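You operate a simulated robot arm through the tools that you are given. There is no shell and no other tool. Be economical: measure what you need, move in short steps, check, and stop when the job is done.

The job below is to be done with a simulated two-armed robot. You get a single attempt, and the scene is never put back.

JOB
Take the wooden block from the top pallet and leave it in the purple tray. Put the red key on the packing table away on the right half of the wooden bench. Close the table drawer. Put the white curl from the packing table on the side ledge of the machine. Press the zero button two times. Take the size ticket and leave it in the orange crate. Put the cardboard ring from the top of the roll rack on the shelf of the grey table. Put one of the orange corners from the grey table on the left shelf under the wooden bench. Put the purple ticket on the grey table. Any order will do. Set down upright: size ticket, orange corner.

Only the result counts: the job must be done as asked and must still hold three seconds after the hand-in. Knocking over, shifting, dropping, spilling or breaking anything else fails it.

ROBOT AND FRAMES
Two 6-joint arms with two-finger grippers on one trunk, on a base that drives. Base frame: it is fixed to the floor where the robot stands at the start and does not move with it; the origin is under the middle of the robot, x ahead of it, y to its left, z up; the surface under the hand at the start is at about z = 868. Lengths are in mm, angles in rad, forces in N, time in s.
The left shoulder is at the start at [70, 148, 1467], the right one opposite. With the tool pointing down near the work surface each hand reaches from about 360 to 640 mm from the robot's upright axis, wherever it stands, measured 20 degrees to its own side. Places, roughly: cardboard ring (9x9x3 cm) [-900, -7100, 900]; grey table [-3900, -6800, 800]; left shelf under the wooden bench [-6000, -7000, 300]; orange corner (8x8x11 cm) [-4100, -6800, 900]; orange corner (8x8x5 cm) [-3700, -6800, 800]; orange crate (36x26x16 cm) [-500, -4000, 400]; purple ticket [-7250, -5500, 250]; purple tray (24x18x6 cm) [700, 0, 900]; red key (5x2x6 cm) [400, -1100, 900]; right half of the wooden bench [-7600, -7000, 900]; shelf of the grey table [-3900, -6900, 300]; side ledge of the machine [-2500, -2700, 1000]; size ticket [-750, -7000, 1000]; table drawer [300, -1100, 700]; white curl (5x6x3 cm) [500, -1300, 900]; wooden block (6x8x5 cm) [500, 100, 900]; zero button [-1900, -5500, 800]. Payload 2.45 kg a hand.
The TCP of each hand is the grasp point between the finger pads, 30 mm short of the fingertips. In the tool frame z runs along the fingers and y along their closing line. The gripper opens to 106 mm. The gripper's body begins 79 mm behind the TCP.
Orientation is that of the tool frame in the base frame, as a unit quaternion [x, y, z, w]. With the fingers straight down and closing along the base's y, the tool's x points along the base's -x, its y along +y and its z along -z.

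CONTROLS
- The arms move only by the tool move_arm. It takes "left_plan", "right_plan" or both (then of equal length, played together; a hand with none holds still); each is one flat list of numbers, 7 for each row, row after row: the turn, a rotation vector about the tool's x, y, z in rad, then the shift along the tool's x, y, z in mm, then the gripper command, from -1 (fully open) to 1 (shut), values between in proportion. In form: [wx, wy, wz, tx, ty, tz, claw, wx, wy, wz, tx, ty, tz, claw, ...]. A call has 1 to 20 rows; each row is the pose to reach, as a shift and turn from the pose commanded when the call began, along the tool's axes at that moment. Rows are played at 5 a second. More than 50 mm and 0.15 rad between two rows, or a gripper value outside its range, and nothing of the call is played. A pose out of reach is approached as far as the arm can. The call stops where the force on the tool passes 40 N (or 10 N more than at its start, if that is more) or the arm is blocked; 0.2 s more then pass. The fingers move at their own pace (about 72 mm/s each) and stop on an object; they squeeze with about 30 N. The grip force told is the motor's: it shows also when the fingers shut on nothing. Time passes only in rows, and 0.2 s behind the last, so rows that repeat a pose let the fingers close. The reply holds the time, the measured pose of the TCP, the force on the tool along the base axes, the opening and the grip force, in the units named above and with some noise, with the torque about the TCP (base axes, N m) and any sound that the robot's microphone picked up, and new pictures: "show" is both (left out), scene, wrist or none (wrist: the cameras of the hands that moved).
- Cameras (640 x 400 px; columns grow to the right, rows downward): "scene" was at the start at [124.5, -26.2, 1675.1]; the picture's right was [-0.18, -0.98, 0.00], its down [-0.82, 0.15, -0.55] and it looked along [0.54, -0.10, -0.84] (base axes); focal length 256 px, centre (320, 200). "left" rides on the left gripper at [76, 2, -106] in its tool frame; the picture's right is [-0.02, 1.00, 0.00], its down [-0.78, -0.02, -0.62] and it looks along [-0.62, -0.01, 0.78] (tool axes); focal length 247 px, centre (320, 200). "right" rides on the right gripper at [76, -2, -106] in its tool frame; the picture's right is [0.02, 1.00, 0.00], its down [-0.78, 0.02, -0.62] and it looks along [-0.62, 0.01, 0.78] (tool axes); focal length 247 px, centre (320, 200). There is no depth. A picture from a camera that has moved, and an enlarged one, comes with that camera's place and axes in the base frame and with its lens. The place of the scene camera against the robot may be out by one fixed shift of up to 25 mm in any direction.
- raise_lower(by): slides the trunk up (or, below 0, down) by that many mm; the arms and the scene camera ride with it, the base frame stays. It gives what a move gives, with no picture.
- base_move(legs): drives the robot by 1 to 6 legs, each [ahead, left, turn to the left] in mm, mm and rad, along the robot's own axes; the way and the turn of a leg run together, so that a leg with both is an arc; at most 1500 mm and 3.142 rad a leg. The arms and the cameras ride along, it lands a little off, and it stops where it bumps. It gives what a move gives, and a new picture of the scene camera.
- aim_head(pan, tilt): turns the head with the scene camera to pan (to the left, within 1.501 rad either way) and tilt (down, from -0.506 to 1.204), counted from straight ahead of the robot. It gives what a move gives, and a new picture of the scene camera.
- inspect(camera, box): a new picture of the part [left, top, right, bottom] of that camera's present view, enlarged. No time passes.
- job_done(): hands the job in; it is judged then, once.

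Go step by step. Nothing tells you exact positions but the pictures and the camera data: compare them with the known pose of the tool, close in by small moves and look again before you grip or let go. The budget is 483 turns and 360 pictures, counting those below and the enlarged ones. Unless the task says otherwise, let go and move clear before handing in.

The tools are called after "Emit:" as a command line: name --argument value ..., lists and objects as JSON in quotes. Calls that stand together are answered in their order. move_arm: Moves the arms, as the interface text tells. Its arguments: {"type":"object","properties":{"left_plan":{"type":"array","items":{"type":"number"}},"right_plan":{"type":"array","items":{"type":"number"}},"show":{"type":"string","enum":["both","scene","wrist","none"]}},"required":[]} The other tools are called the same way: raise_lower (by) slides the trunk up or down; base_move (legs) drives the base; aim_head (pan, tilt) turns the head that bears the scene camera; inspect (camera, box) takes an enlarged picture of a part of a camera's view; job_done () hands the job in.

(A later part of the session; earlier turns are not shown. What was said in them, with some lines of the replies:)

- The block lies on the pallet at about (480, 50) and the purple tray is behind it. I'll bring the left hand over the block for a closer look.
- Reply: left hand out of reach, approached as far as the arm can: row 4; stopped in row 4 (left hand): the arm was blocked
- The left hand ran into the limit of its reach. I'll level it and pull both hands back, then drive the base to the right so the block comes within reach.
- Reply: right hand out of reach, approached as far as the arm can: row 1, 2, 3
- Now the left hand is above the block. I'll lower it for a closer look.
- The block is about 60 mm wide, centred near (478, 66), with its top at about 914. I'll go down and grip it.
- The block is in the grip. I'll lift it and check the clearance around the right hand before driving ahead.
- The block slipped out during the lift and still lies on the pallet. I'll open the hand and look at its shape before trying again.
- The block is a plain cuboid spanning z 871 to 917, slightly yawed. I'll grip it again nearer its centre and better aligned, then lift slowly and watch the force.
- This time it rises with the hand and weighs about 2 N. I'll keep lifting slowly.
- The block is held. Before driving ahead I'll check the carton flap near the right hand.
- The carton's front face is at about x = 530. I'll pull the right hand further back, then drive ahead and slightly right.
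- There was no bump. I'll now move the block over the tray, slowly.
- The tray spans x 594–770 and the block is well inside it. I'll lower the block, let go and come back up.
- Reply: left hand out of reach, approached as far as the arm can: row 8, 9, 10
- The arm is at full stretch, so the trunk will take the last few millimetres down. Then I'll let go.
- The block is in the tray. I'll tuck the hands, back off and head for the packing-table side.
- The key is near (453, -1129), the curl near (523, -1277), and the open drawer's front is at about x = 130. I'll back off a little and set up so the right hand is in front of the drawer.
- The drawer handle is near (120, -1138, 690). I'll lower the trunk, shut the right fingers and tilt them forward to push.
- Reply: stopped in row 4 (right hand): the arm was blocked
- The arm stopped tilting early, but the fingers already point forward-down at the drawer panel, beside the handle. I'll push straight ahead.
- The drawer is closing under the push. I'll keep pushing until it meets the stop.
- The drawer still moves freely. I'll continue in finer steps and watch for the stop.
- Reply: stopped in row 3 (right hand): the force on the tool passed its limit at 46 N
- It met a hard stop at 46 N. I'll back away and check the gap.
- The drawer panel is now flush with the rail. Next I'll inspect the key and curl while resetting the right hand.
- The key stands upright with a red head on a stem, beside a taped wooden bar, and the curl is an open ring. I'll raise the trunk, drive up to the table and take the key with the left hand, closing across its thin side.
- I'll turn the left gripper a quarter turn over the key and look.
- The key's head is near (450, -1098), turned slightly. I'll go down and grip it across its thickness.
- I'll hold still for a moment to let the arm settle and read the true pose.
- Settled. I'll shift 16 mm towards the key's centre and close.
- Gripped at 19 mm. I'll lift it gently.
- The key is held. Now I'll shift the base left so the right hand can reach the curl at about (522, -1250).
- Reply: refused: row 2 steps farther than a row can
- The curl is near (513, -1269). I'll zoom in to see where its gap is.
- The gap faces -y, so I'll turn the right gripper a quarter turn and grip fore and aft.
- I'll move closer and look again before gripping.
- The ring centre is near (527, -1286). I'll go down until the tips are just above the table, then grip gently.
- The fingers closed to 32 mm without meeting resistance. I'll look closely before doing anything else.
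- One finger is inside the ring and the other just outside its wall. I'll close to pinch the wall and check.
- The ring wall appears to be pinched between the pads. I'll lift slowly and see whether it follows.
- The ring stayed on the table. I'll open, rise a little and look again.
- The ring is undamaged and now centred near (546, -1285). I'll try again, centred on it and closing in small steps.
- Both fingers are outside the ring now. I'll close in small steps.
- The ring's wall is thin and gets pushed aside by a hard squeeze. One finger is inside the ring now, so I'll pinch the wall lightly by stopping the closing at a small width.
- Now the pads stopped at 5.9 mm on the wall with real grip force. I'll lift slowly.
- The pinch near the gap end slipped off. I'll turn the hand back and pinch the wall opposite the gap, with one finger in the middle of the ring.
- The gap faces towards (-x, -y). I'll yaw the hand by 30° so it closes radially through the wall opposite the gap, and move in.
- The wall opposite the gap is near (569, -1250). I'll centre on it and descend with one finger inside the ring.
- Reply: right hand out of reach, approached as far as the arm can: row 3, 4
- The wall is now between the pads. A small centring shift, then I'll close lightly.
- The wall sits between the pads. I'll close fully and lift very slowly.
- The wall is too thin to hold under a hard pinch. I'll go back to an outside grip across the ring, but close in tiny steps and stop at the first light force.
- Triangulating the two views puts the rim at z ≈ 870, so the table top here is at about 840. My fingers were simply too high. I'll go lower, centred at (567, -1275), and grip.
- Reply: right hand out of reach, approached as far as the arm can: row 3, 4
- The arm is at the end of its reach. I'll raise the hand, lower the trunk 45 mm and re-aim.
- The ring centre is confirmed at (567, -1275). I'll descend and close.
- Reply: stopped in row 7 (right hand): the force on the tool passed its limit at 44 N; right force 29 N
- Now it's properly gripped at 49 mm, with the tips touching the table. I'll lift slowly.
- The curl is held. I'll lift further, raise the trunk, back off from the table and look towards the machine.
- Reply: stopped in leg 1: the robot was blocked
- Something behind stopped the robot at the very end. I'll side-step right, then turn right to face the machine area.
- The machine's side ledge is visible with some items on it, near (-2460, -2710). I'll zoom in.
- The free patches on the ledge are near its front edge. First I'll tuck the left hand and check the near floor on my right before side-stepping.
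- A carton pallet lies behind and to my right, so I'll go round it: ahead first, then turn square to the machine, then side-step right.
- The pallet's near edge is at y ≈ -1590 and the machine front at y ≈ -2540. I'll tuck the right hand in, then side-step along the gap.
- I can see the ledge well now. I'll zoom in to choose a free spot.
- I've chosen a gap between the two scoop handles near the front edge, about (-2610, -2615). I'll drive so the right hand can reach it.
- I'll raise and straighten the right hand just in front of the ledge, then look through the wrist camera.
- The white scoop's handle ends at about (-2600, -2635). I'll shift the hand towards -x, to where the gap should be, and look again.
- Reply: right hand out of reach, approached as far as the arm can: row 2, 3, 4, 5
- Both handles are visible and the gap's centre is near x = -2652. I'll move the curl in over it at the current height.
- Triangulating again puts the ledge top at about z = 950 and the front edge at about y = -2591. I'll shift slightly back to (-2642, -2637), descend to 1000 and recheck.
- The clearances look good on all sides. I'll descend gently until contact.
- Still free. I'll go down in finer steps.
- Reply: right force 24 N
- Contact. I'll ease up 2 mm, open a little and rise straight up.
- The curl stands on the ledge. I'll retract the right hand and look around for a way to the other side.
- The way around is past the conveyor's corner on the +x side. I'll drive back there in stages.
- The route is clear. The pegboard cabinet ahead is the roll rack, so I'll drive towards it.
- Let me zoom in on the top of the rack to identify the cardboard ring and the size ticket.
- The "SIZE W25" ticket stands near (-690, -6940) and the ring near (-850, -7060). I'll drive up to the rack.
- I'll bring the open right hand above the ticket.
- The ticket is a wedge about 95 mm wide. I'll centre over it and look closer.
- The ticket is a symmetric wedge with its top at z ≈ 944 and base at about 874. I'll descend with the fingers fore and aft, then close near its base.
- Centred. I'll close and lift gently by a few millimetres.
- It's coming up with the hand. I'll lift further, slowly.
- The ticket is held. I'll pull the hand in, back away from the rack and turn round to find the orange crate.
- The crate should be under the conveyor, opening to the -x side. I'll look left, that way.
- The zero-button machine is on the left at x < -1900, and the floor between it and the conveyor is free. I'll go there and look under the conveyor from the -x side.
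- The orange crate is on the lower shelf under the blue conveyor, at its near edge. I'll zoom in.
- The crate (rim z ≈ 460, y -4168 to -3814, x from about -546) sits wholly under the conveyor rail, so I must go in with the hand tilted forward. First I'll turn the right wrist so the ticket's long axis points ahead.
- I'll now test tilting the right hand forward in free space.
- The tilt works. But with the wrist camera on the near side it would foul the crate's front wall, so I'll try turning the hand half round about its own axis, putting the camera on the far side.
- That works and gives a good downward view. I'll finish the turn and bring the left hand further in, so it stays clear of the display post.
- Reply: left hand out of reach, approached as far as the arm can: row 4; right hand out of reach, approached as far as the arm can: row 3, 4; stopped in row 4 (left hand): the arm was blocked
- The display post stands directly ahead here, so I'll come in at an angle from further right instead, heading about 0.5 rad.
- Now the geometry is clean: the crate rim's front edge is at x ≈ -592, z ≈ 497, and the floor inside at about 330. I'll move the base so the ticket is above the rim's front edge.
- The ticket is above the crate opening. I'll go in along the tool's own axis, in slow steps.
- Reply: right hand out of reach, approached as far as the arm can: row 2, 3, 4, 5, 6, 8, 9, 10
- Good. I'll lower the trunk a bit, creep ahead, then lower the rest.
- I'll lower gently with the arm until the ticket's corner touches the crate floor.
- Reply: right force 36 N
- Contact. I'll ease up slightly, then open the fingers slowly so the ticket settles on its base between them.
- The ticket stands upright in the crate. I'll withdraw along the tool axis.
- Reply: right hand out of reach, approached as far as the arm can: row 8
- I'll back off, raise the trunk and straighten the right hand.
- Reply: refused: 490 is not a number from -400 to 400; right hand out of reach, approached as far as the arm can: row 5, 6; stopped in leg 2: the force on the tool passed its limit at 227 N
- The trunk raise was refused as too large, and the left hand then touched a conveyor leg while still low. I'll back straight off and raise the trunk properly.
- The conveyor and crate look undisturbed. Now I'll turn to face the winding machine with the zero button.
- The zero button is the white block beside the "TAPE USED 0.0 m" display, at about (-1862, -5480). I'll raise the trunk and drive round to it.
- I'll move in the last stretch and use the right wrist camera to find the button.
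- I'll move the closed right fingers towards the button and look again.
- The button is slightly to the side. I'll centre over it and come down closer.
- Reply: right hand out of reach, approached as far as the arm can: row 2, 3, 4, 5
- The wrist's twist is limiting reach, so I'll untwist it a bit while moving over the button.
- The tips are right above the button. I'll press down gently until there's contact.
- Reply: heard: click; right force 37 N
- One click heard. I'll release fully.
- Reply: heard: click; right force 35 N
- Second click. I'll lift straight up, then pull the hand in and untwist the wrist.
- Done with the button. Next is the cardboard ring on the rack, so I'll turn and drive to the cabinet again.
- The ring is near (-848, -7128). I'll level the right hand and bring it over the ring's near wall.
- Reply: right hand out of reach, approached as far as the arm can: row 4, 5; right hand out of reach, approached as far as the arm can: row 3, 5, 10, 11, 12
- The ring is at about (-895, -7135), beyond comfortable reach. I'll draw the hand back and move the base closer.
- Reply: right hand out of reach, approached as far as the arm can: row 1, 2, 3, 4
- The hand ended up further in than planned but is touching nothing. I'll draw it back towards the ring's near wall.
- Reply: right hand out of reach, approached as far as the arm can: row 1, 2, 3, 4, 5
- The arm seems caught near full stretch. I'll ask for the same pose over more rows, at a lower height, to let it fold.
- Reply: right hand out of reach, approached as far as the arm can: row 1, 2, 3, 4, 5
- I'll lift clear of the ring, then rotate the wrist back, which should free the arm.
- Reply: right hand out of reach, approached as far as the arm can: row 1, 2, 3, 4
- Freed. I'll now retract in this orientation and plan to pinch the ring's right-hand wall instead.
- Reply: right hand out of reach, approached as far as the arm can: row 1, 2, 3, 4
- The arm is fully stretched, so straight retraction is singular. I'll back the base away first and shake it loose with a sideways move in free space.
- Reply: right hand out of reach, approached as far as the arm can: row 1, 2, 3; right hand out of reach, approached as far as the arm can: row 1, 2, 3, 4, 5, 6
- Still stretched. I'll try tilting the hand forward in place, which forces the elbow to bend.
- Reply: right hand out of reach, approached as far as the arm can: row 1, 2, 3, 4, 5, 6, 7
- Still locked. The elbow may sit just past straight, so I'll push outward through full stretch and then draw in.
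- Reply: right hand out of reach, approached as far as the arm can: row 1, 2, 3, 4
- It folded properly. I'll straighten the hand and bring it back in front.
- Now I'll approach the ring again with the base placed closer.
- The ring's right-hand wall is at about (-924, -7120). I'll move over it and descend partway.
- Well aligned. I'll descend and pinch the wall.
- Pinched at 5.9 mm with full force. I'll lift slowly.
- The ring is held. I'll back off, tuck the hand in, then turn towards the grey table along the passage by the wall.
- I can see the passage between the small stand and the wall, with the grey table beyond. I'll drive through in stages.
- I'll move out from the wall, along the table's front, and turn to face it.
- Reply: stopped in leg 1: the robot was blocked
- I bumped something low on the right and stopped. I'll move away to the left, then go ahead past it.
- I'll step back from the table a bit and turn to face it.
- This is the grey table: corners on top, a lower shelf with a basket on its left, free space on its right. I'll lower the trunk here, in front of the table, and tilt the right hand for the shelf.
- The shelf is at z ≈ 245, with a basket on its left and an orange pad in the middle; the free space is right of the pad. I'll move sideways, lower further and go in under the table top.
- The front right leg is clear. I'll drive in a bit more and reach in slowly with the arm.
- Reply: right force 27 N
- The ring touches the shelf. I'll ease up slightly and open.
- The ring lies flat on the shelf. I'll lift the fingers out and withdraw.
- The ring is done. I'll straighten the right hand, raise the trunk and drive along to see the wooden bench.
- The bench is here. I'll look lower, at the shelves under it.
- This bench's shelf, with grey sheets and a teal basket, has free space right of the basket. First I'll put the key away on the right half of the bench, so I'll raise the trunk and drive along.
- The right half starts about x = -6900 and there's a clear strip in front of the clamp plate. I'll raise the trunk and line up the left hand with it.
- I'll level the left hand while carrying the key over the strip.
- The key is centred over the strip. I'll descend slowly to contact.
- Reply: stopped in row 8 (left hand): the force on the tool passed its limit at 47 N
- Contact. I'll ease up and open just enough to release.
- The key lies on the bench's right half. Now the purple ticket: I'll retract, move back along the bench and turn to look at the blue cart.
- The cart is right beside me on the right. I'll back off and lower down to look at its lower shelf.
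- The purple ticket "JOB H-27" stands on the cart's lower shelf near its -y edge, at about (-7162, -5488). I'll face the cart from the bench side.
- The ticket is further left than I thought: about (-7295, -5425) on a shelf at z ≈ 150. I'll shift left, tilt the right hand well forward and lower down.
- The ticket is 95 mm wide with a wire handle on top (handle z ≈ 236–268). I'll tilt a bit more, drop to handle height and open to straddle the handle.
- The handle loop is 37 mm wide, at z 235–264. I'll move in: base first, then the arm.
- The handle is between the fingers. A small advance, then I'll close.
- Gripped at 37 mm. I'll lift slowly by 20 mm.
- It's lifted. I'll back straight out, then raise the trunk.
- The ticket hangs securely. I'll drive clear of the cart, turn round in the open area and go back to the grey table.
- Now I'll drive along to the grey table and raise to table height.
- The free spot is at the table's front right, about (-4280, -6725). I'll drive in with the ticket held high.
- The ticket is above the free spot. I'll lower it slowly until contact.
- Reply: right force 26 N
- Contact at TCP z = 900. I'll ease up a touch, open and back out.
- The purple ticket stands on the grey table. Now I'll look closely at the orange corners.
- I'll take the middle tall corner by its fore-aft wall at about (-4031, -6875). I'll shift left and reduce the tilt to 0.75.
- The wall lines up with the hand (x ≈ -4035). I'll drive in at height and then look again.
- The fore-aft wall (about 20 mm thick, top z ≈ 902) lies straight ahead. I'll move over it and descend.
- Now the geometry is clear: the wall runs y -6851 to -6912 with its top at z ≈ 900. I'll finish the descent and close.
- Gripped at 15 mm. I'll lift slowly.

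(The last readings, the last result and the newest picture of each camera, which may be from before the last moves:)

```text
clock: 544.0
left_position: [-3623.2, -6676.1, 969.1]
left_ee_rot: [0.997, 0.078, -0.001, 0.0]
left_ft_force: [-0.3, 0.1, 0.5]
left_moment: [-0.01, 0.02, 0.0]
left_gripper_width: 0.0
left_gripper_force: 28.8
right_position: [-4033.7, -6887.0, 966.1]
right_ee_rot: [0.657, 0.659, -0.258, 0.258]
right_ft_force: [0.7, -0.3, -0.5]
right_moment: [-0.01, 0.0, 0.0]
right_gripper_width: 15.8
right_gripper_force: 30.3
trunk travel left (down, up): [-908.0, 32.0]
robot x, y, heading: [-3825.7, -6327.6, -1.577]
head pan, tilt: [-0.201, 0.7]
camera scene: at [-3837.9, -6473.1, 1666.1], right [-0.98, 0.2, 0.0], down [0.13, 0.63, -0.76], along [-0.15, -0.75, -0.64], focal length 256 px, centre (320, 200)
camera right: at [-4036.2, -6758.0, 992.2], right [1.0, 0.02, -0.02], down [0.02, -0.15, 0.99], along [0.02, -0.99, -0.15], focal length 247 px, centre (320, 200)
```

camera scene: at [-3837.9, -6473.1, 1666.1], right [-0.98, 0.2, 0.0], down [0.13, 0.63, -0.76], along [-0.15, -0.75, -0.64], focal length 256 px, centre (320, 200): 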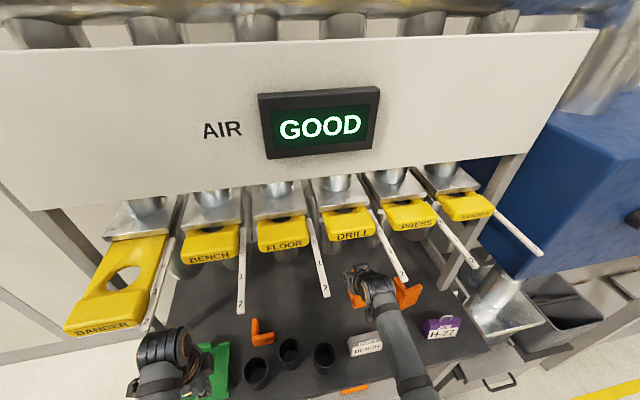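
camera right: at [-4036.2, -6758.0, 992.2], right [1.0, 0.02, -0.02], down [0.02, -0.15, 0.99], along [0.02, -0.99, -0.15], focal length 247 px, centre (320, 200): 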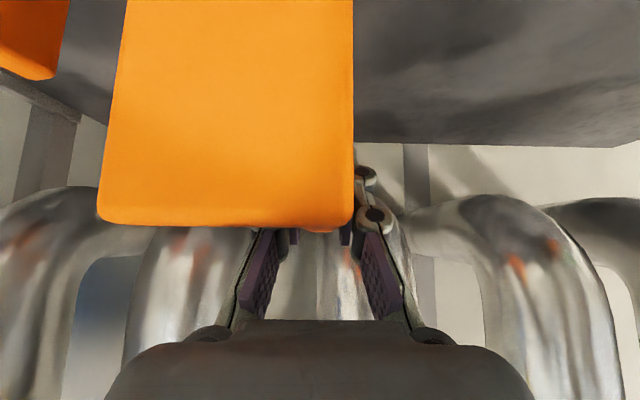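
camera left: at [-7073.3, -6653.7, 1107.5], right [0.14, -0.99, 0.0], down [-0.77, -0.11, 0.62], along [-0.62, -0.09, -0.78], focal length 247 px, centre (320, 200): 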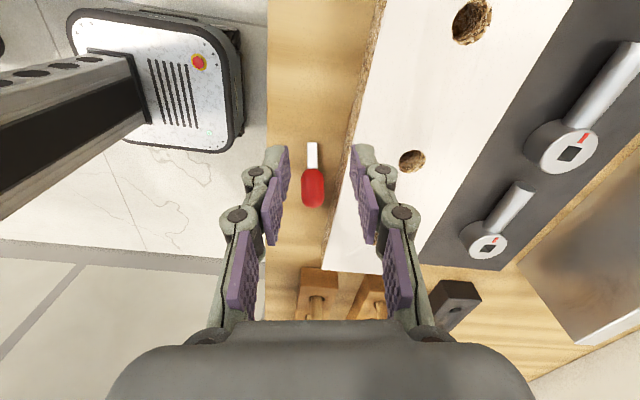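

It's lifted. To clear the small ticket in front, I'll back up a little, raise, then back out fully.

Emit:
base_move --legs '[[-50, 0, 0]]'

Emit:
raise_lower --by 30

Emit:
move_arm --right_plan '[0, 0, 0, -4, 0, -4, 1, 0, 0, 0, -9, 0, -10, 1, 0, 0, 0, -14, 0, -15, 1]' --show "wrist"

```text
clock: 544.9
left_position: [-3620.8, -6633.0, 966.0]
left_ee_rot: [0.997, 0.079, -0.001, -0.003]
left_ft_force: [-0.2, -0.7, 0.4]
left_moment: [0.08, 0.04, 0.02]
left_gripper_width: 0.0
left_gripper_force: 28.8
right_position: [-4033.9, -6844.1, 963.4]
right_ee_rot: [0.657, 0.661, -0.256, 0.256]
right_ft_force: [0.2, -0.7, -0.9]
right_moment: [0.0, -0.03, -0.01]
right_gripper_width: 15.5
right_gripper_force: 30.2
trunk travel left (down, up): [-908.0, 32.0]
robot x, y, heading: [-3822.6, -6275.8, -1.568]
head pan, tilt: [-0.201, 0.7]
camera scene: at [-3837.6, -6434.8, 1665.1], right [-0.98, 0.2, 0.0], down [0.13, 0.64, -0.76], along [-0.15, -0.75, -0.65], focal length 256 px, centre (320, 200)
```

scene: 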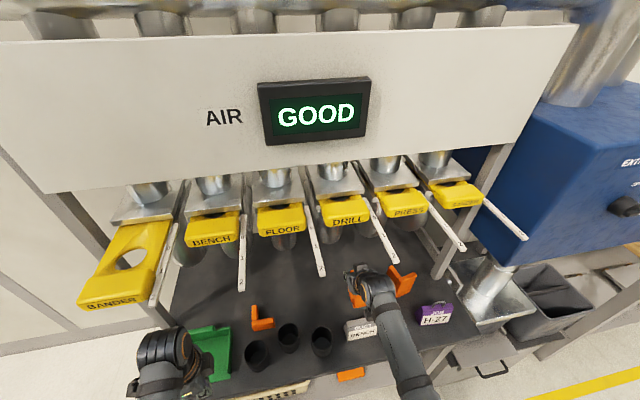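

```text
clock: 545.6
left_position: [-3620.8, -6627.1, 998.7]
left_ee_rot: [0.997, 0.079, -0.001, 0.0]
left_ft_force: [-0.4, -0.4, 0.9]
left_moment: [0.0, 0.01, 0.0]
left_gripper_width: 0.0
left_gripper_force: 28.1
right_position: [-4032.9, -6838.2, 997.2]
right_ee_rot: [0.656, 0.659, -0.259, 0.259]
right_ft_force: [0.4, 0.8, 0.5]
right_moment: [0.02, -0.01, 0.01]
right_gripper_width: 15.4
right_gripper_force: 29.8
trunk travel left (down, up): [-938.0, 2.0]
robot x, y, heading: [-3825.5, -6278.7, -1.572]
head pan, tilt: [-0.201, 0.7]
```

```text
clock: 546.4
left_position: [-3620.3, -6626.2, 998.6]
left_ee_rot: [0.997, 0.08, -0.001, -0.002]
left_ft_force: [0.6, -0.1, -0.7]
left_moment: [0.0, 0.01, -0.01]
left_gripper_width: 0.1
left_gripper_force: 28.4
right_position: [-4033.1, -6838.4, 1018.2]
right_ee_rot: [0.656, 0.659, -0.26, 0.26]
right_ft_force: [0.6, 0.1, 0.0]
right_moment: [-0.01, 0.01, -0.02]
right_gripper_width: 15.6
right_gripper_force: 29.7
trunk travel left (down, up): [-938.0, 2.0]
robot x, y, heading: [-3824.0, -6276.8, -1.573]
head pan, tilt: [-0.201, 0.7]
camera right: at [-4036.2, -6710.1, 1042.4], right [1.0, 0.02, -0.02], down [0.02, -0.15, 0.99], along [0.02, -0.99, -0.15], focal length 247 px, centre (320, 200)
```

right: 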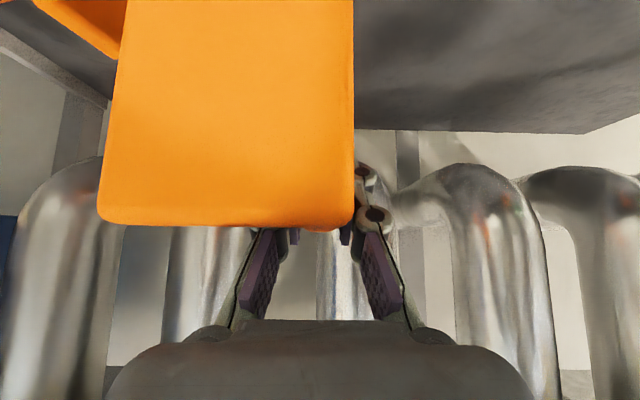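

Clear of everything. I'll back out and drive along to the bench.

Emit:
base_move --legs '[[-420, 0, 0], [0, -1300, 0], [0, -1270, 0]]'

Emit:
aim_head --pan -0.15 --tilt 0.75

```text
clock: 561.3
left_position: [-6208.8, -6246.1, 997.6]
left_ee_rot: [0.996, 0.094, -0.002, -0.001]
left_ft_force: [0.4, -0.6, 0.3]
left_moment: [0.01, 0.01, 0.0]
left_gripper_width: 0.0
left_gripper_force: 28.6
right_position: [-6614.5, -6469.3, 1018.1]
right_ee_rot: [0.648, 0.668, -0.256, 0.262]
right_ft_force: [0.5, 0.4, -0.5]
right_moment: [0.0, 0.0, 0.01]
right_gripper_width: 15.4
right_gripper_force: 30.0
trunk travel left (down, up): [-938.0, 2.0]
robot x, y, heading: [-6424.9, -5904.5, -1.543]
head pan, tilt: [-0.201, 0.7]
camera scene: at [-6431.1, -6049.8, 1696.1], right [-0.98, 0.17, 0.0], down [0.11, 0.63, -0.76], along [-0.13, -0.75, -0.64], focal length 256 px, centre (320, 200)
```

scene: 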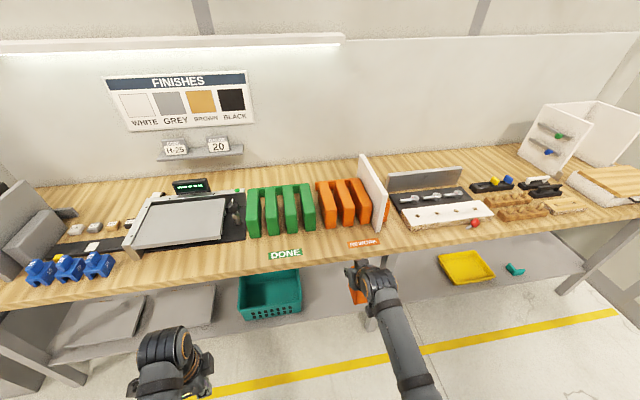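

```text
clock: 561.9
left_position: [-6207.7, -6245.3, 997.7]
left_ee_rot: [0.996, 0.093, -0.002, -0.001]
left_ft_force: [-0.7, -1.0, -0.2]
left_moment: [0.0, -0.02, 0.0]
left_gripper_width: 0.0
left_gripper_force: 28.7
right_position: [-6615.8, -6469.1, 1017.9]
right_ee_rot: [0.647, 0.668, -0.256, 0.262]
right_ft_force: [-0.3, -0.4, -1.1]
right_moment: [-0.02, 0.03, -0.01]
right_gripper_width: 15.4
right_gripper_force: 29.7
trunk travel left (down, up): [-938.0, 2.0]
robot x, y, heading: [-6425.9, -5900.8, -1.55]
head pan, tilt: [-0.15, 0.75]
camera scene: at [-6427.1, -6048.4, 1691.9], right [-0.99, 0.12, 0.0], down [0.08, 0.68, -0.73], along [-0.09, -0.73, -0.68], focal length 256 px, centre (320, 200)
```

scene: 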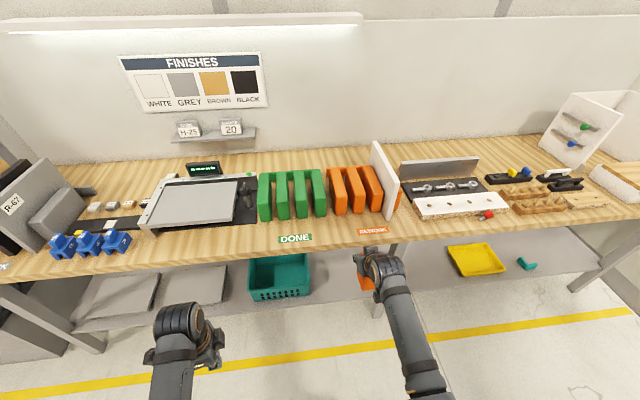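

I'm in front of the gap between the basket and the bench's middle leg. I'll lower the trunk to shelf height.

Emit:
raise_lower --by -400

Emit:
raise_lower --by -150

Emit:
aim_head --pan -0.15 --tilt 0.6

Emit:
inspect --camera "right" --box '[0, 0, 640, 400]'

```text
clock: 565.8
left_position: [-6209.1, -6246.0, 597.2]
left_ee_rot: [0.996, 0.093, -0.002, -0.001]
left_ft_force: [-0.2, 0.1, 0.2]
left_moment: [0.02, 0.01, -0.01]
left_gripper_width: 0.0
left_gripper_force: 28.1
right_position: [-6615.8, -6468.5, 616.9]
right_ee_rot: [0.647, 0.668, -0.256, 0.263]
right_ft_force: [0.0, -0.1, -0.4]
right_moment: [0.03, 0.02, 0.01]
right_gripper_width: 15.6
right_gripper_force: 29.5
trunk travel left (down, up): [-538.0, 402.0]
robot x, y, heading: [-6423.4, -5901.6, -1.548]
head pan, tilt: [-0.15, 0.75]
```

```text
clock: 567.5
left_position: [-6210.0, -6245.4, 448.4]
left_ee_rot: [0.996, 0.093, 0.0, -0.001]
left_ft_force: [-1.6, -0.3, -0.2]
left_moment: [0.02, 0.02, -0.02]
left_gripper_width: 0.0
left_gripper_force: 28.4
right_position: [-6615.3, -6469.9, 467.4]
right_ee_rot: [0.648, 0.668, -0.256, 0.262]
right_ft_force: [-0.3, 0.5, 0.3]
right_moment: [0.0, 0.01, -0.02]
right_gripper_width: 15.6
right_gripper_force: 30.1
trunk travel left (down, up): [-388.0, 552.0]
robot x, y, heading: [-6421.0, -5902.3, -1.547]
head pan, tilt: [-0.15, 0.75]
```

```text
clock: 568.2
left_position: [-6209.8, -6246.1, 448.4]
left_ee_rot: [0.996, 0.094, -0.001, -0.002]
left_ft_force: [0.1, -0.9, -0.3]
left_moment: [-0.03, 0.01, 0.03]
left_gripper_width: 0.0
left_gripper_force: 28.6
right_position: [-6616.2, -6470.9, 466.4]
right_ee_rot: [0.647, 0.669, -0.255, 0.263]
right_ft_force: [0.3, 0.2, -0.4]
right_moment: [0.0, 0.0, 0.01]
right_gripper_width: 15.5
right_gripper_force: 29.7
trunk travel left (down, up): [-388.0, 552.0]
robot x, y, heading: [-6424.7, -5902.5, -1.546]
head pan, tilt: [-0.15, 0.6]
camera scene: at [-6427.9, -6053.7, 1154.7], right [-0.99, 0.12, 0.0], down [0.07, 0.56, -0.82], along [-0.1, -0.82, -0.57], focal length 256 px, centre (320, 200)
```

scene: 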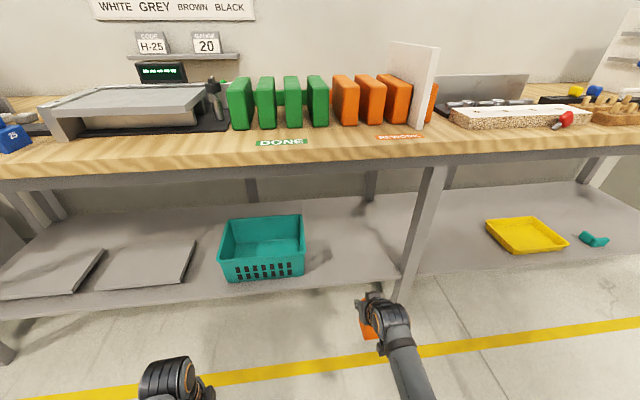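

```text
1.00 times, centred on (320, 200) of right (not enlarged: the box is as wide or as high as the picture)
camera zoom: at [-6621.9, -6340.8, 492.2], right [1.0, 0.05, -0.02], down [0.02, -0.15, 0.99], along [0.04, -0.99, -0.15], focal length 247 px, centre (320, 200)
```

zoom: 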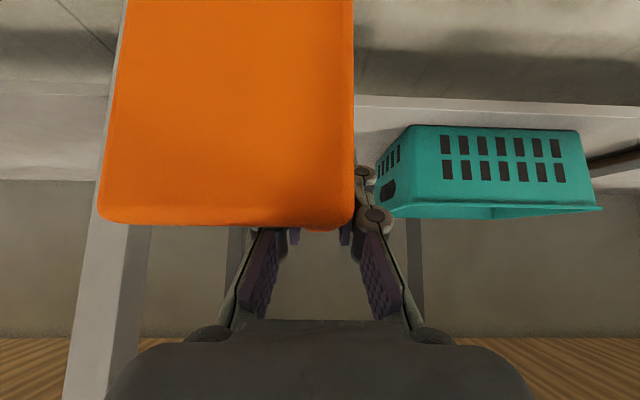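

The shelf top is at z ≈ 300 with a clear gap from x = -6880 to -6511. I'll drive in, keeping the corner above the shelf.

Emit:
base_move --legs '[[270, -30, -0.022]]'

Emit:
inspect --camera "right" --box '[0, 0, 640, 400]'

```text
clock: 570.1
left_position: [-6240.9, -6528.0, 448.7]
left_ee_rot: [0.997, 0.083, -0.001, -0.002]
left_ft_force: [-0.2, 0.7, -0.6]
left_moment: [0.01, 0.0, -0.01]
left_gripper_width: 0.1
left_gripper_force: 28.7
right_position: [-6652.3, -6743.3, 467.3]
right_ee_rot: [0.654, 0.662, -0.258, 0.259]
right_ft_force: [-0.7, 0.8, -0.4]
right_moment: [0.0, 0.0, 0.03]
right_gripper_width: 15.6
right_gripper_force: 29.6
trunk travel left (down, up): [-388.0, 552.0]
robot x, y, heading: [-6450.2, -6181.8, -1.563]
head pan, tilt: [-0.15, 0.6]
camera scene: at [-6456.7, -6331.6, 1154.6], right [-0.99, 0.14, 0.0], down [0.08, 0.56, -0.82], along [-0.12, -0.82, -0.57], focal length 256 px, centre (320, 200)
```

scene: 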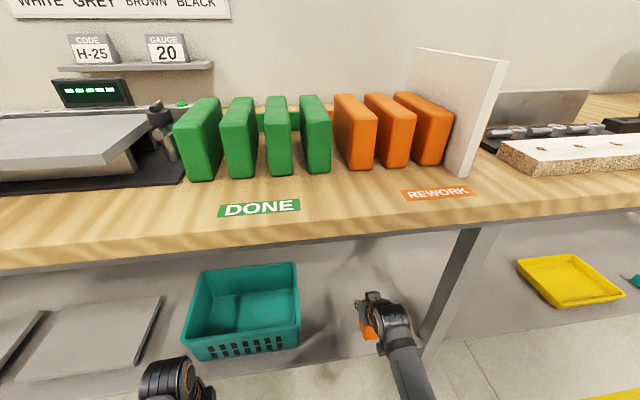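

```text
1.00 times, centred on (320, 200) of right (not enlarged: the box is as wide or as high as the picture)
camera zoom: at [-6656.7, -6614.4, 491.8], right [1.0, 0.03, -0.02], down [0.02, -0.15, 0.99], along [0.02, -0.99, -0.15], focal length 247 px, centre (320, 200)
```

zoom: 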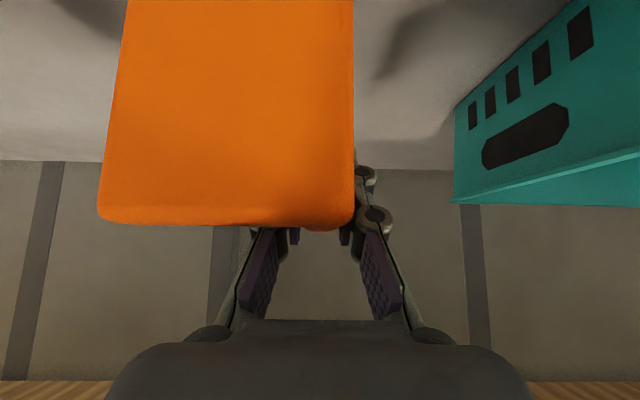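

I'll reach in a little further and lower slowly to contact.

Emit:
move_arm --right_plan '[0, 0, 0, -12, 0, 11, 1, 0, 0, 0, -24, 0, 22, 1, 0, 0, 0, -33, 0, 31, 1, 0, 0, 0, -23, 0, 42, 1, 0, 0, 0, -13, 0, 53, 1, 0, 0, 0, -3, 0, 63, 1, 0, 0, 0, 5, 0, 72, 1, 0, 0, 0, 10, 0, 77, 1, 0, 0, 0, 13, 0, 80, 1, 0, 0, 0, 15, 0, 82.5, 1]' --show "wrist"

```text
clock: 572.4
left_position: [-6241.4, -6526.9, 448.3]
left_ee_rot: [0.997, 0.083, -0.001, 0.0]
left_ft_force: [0.4, -0.4, 0.1]
left_moment: [0.0, 0.0, -0.01]
left_gripper_width: 0.2
left_gripper_force: 28.3
right_position: [-6651.4, -6788.2, 395.8]
right_ee_rot: [0.654, 0.662, -0.258, 0.26]
right_ft_force: [-0.3, 0.2, -0.2]
right_moment: [0.01, 0.03, -0.01]
right_gripper_width: 15.7
right_gripper_force: 29.9
trunk travel left (down, up): [-388.0, 552.0]
robot x, y, heading: [-6450.5, -6177.5, -1.566]
head pan, tilt: [-0.15, 0.6]
camera right: at [-6655.3, -6659.8, 421.3], right [1.0, 0.03, -0.02], down [0.02, -0.15, 0.99], along [0.02, -0.99, -0.15], focal length 247 px, centre (320, 200)
```

right: 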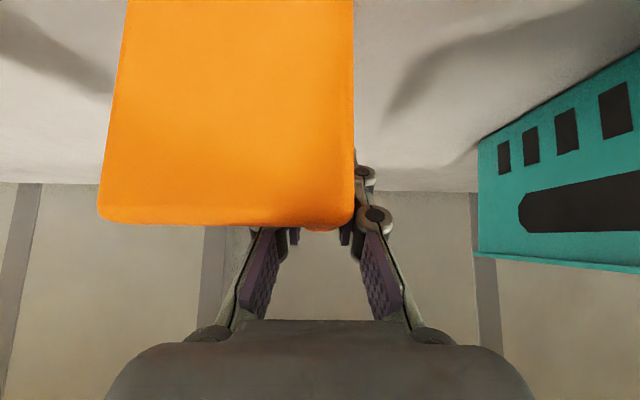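

Not touching yet. I'll continue down in 2 mm steps.

Emit:
move_arm --right_plan '[0, 0, 0, 1.4, 0, 1.5, 1, 0, 0, 0, 2.8, 0, 3, 1, 0, 0, 0, 4, 0, 4.4, 1, 0, 0, 0, 5.4, 0, 5.8, 1, 0, 0, 0, 6.8, 0, 7.3, 1, 0, 0, 0, 8.2, 0, 8.8, 1]' --show "none"

```text
clock: 573.8
left_position: [-6241.2, -6526.0, 449.2]
left_ee_rot: [0.997, 0.083, -0.001, 0.0]
left_ft_force: [-0.4, -0.1, -0.4]
left_moment: [0.01, 0.01, 0.0]
left_gripper_width: 0.0
left_gripper_force: 29.0
right_position: [-6653.4, -6787.9, 386.6]
right_ee_rot: [0.653, 0.662, -0.259, 0.261]
right_ft_force: [0.2, 9.1, 12.7]
right_moment: [0.87, -0.06, -0.02]
right_gripper_width: 15.6
right_gripper_force: 30.2
trunk travel left (down, up): [-388.0, 552.0]
robot x, y, heading: [-6447.7, -6179.4, -1.562]
head pan, tilt: [-0.15, 0.6]
```

Contact. I'll ease up 1 mm and open slowly.

Emit:
move_arm --right_plan '[0, 0, 0, -0.8, 0, -0.8, 1, 0, 0, 0, -0.8, 0, -0.8, 0.6, 0, 0, 0, -0.8, 0, -0.8, 0.5, 0, 0, 0, -0.8, 0, -0.8, 0.4, 0, 0, 0, -0.8, 0, -0.8, 0.3, 0, 0, 0, -0.8, 0, -0.8, 0.2, 0, 0, 0, -0.8, 0, -0.8, 0.2]' --show "wrist"

```text
clock: 575.4
left_position: [-6241.7, -6526.6, 448.7]
left_ee_rot: [0.997, 0.083, -0.001, -0.001]
left_ft_force: [-1.0, 0.0, -0.3]
left_moment: [0.01, -0.04, 0.03]
left_gripper_width: 0.0
left_gripper_force: 28.4
right_position: [-6653.1, -6788.0, 385.2]
right_ee_rot: [0.654, 0.662, -0.259, 0.26]
right_ft_force: [-0.5, -0.3, -0.1]
right_moment: [0.01, 0.02, -0.01]
right_gripper_width: 42.2
right_gripper_force: 0.0
trunk travel left (down, up): [-388.0, 552.0]
robot x, y, heading: [-6451.9, -6181.1, -1.567]
head pan, tilt: [-0.15, 0.6]
camera right: at [-6656.3, -6659.6, 410.7], right [1.0, 0.03, -0.02], down [0.02, -0.15, 0.99], along [0.02, -0.99, -0.15], focal length 247 px, centre (320, 200)
```

right: 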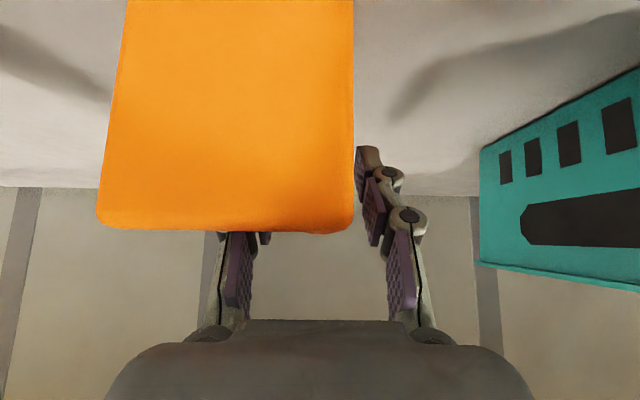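

It stands by itself. I'll lift the fingers straight up over the wall, then back away.

Emit:
move_arm --right_plan '[0, 0, 0, -7, 0, -7, 0.2, 0, 0, 0, -17, 0, -18, 0.2, 0, 0, 0, -30, 0, -32, 0.2, 0, 0, 0, -44, 0, -47, 0.2, 0, 0, 0, -54, 0, -58, 0.2]' --show "none"

Emit:
base_move --legs '[[-280, 0, 0]]'

Emit:
inspect --camera "right" --box '[0, 0, 640, 400]'

```text
clock: 576.5
left_position: [-6242.7, -6527.3, 446.7]
left_ee_rot: [0.996, 0.084, -0.001, -0.001]
left_ft_force: [1.2, -0.1, 0.4]
left_moment: [0.03, 0.0, 0.03]
left_gripper_width: 0.0
left_gripper_force: 28.8
right_position: [-6654.0, -6786.9, 467.8]
right_ee_rot: [0.654, 0.662, -0.258, 0.259]
right_ft_force: [-0.5, 0.2, 0.0]
right_moment: [0.01, -0.03, 0.01]
right_gripper_width: 42.4
right_gripper_force: 0.1
trunk travel left (down, up): [-388.0, 552.0]
robot x, y, heading: [-6449.1, -6182.7, -1.562]
head pan, tilt: [-0.15, 0.6]
```

```text
clock: 578.5
left_position: [-6244.3, -6251.2, 448.2]
left_ee_rot: [0.997, 0.081, -0.001, 0.0]
left_ft_force: [0.3, 0.1, 0.0]
left_moment: [-0.02, 0.04, -0.01]
left_gripper_width: 0.0
left_gripper_force: 28.6
right_position: [-6659.6, -6508.8, 467.2]
right_ee_rot: [0.656, 0.66, -0.26, 0.259]
right_ft_force: [-0.1, -1.2, -0.3]
right_moment: [0.0, -0.05, 0.02]
right_gripper_width: 42.3
right_gripper_force: 0.1
trunk travel left (down, up): [-388.0, 552.0]
robot x, y, heading: [-6446.7, -5903.5, -1.574]
head pan, tilt: [-0.15, 0.6]
camera scene: at [-6458.3, -6052.2, 1154.8], right [-0.99, 0.15, 0.0], down [0.08, 0.56, -0.83], along [-0.12, -0.82, -0.56], focal length 256 px, centre (320, 200)
```

scene: 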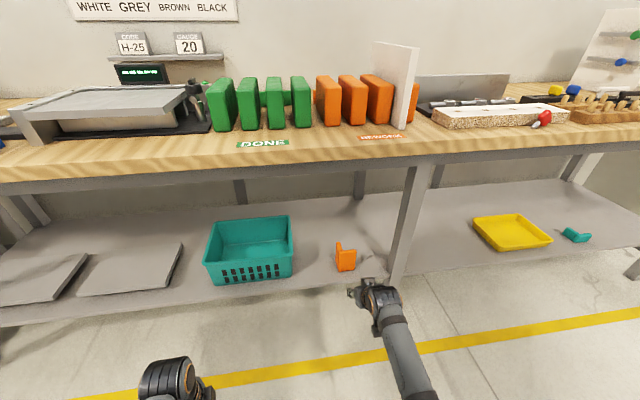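

```text
1.00 times, centred on (320, 200) of right (not enlarged: the box is as wide or as high as the picture)
camera zoom: at [-6662.0, -6379.6, 492.6], right [1.0, 0.02, -0.02], down [0.02, -0.15, 0.99], along [0.02, -0.99, -0.15], focal length 247 px, centre (320, 200)
```

zoom: 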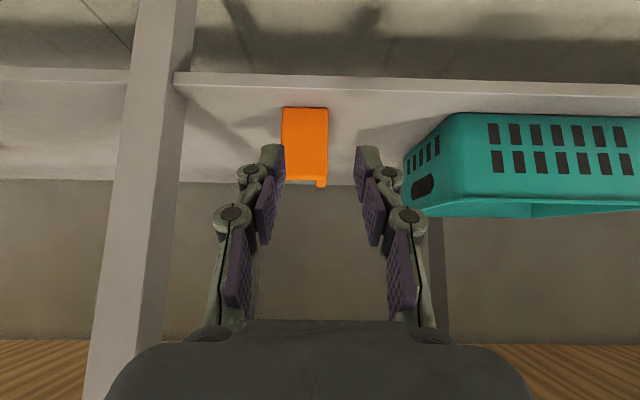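

All nine tasks look done: the corner stands upright on the bench's left shelf and both hands are empty and clear. I'm handing in.

Emit:
job_done

```text
The job is handed in.
```

I handed the job in with all nine tasks done, as far as I could see, and both hands empty and clear.

- **Upright items:** I saw the orange corner and the size ticket standing upright after I let go of them.
- **Bumps while driving:** The robot bumped something it couldn't see three times:
  - **Behind the start area:** probably the carton pallet.
  - **Conveyor leg:** the left hand hit it at 227 N. The conveyor and crate looked undisturbed in the next picture.
  - **Near the winding machine:** something low on the floor.

  I saw no sign that the bumps moved anything, but I didn't go back to check each spot.
- **Key:** it is lying on its side on the right half of the bench.
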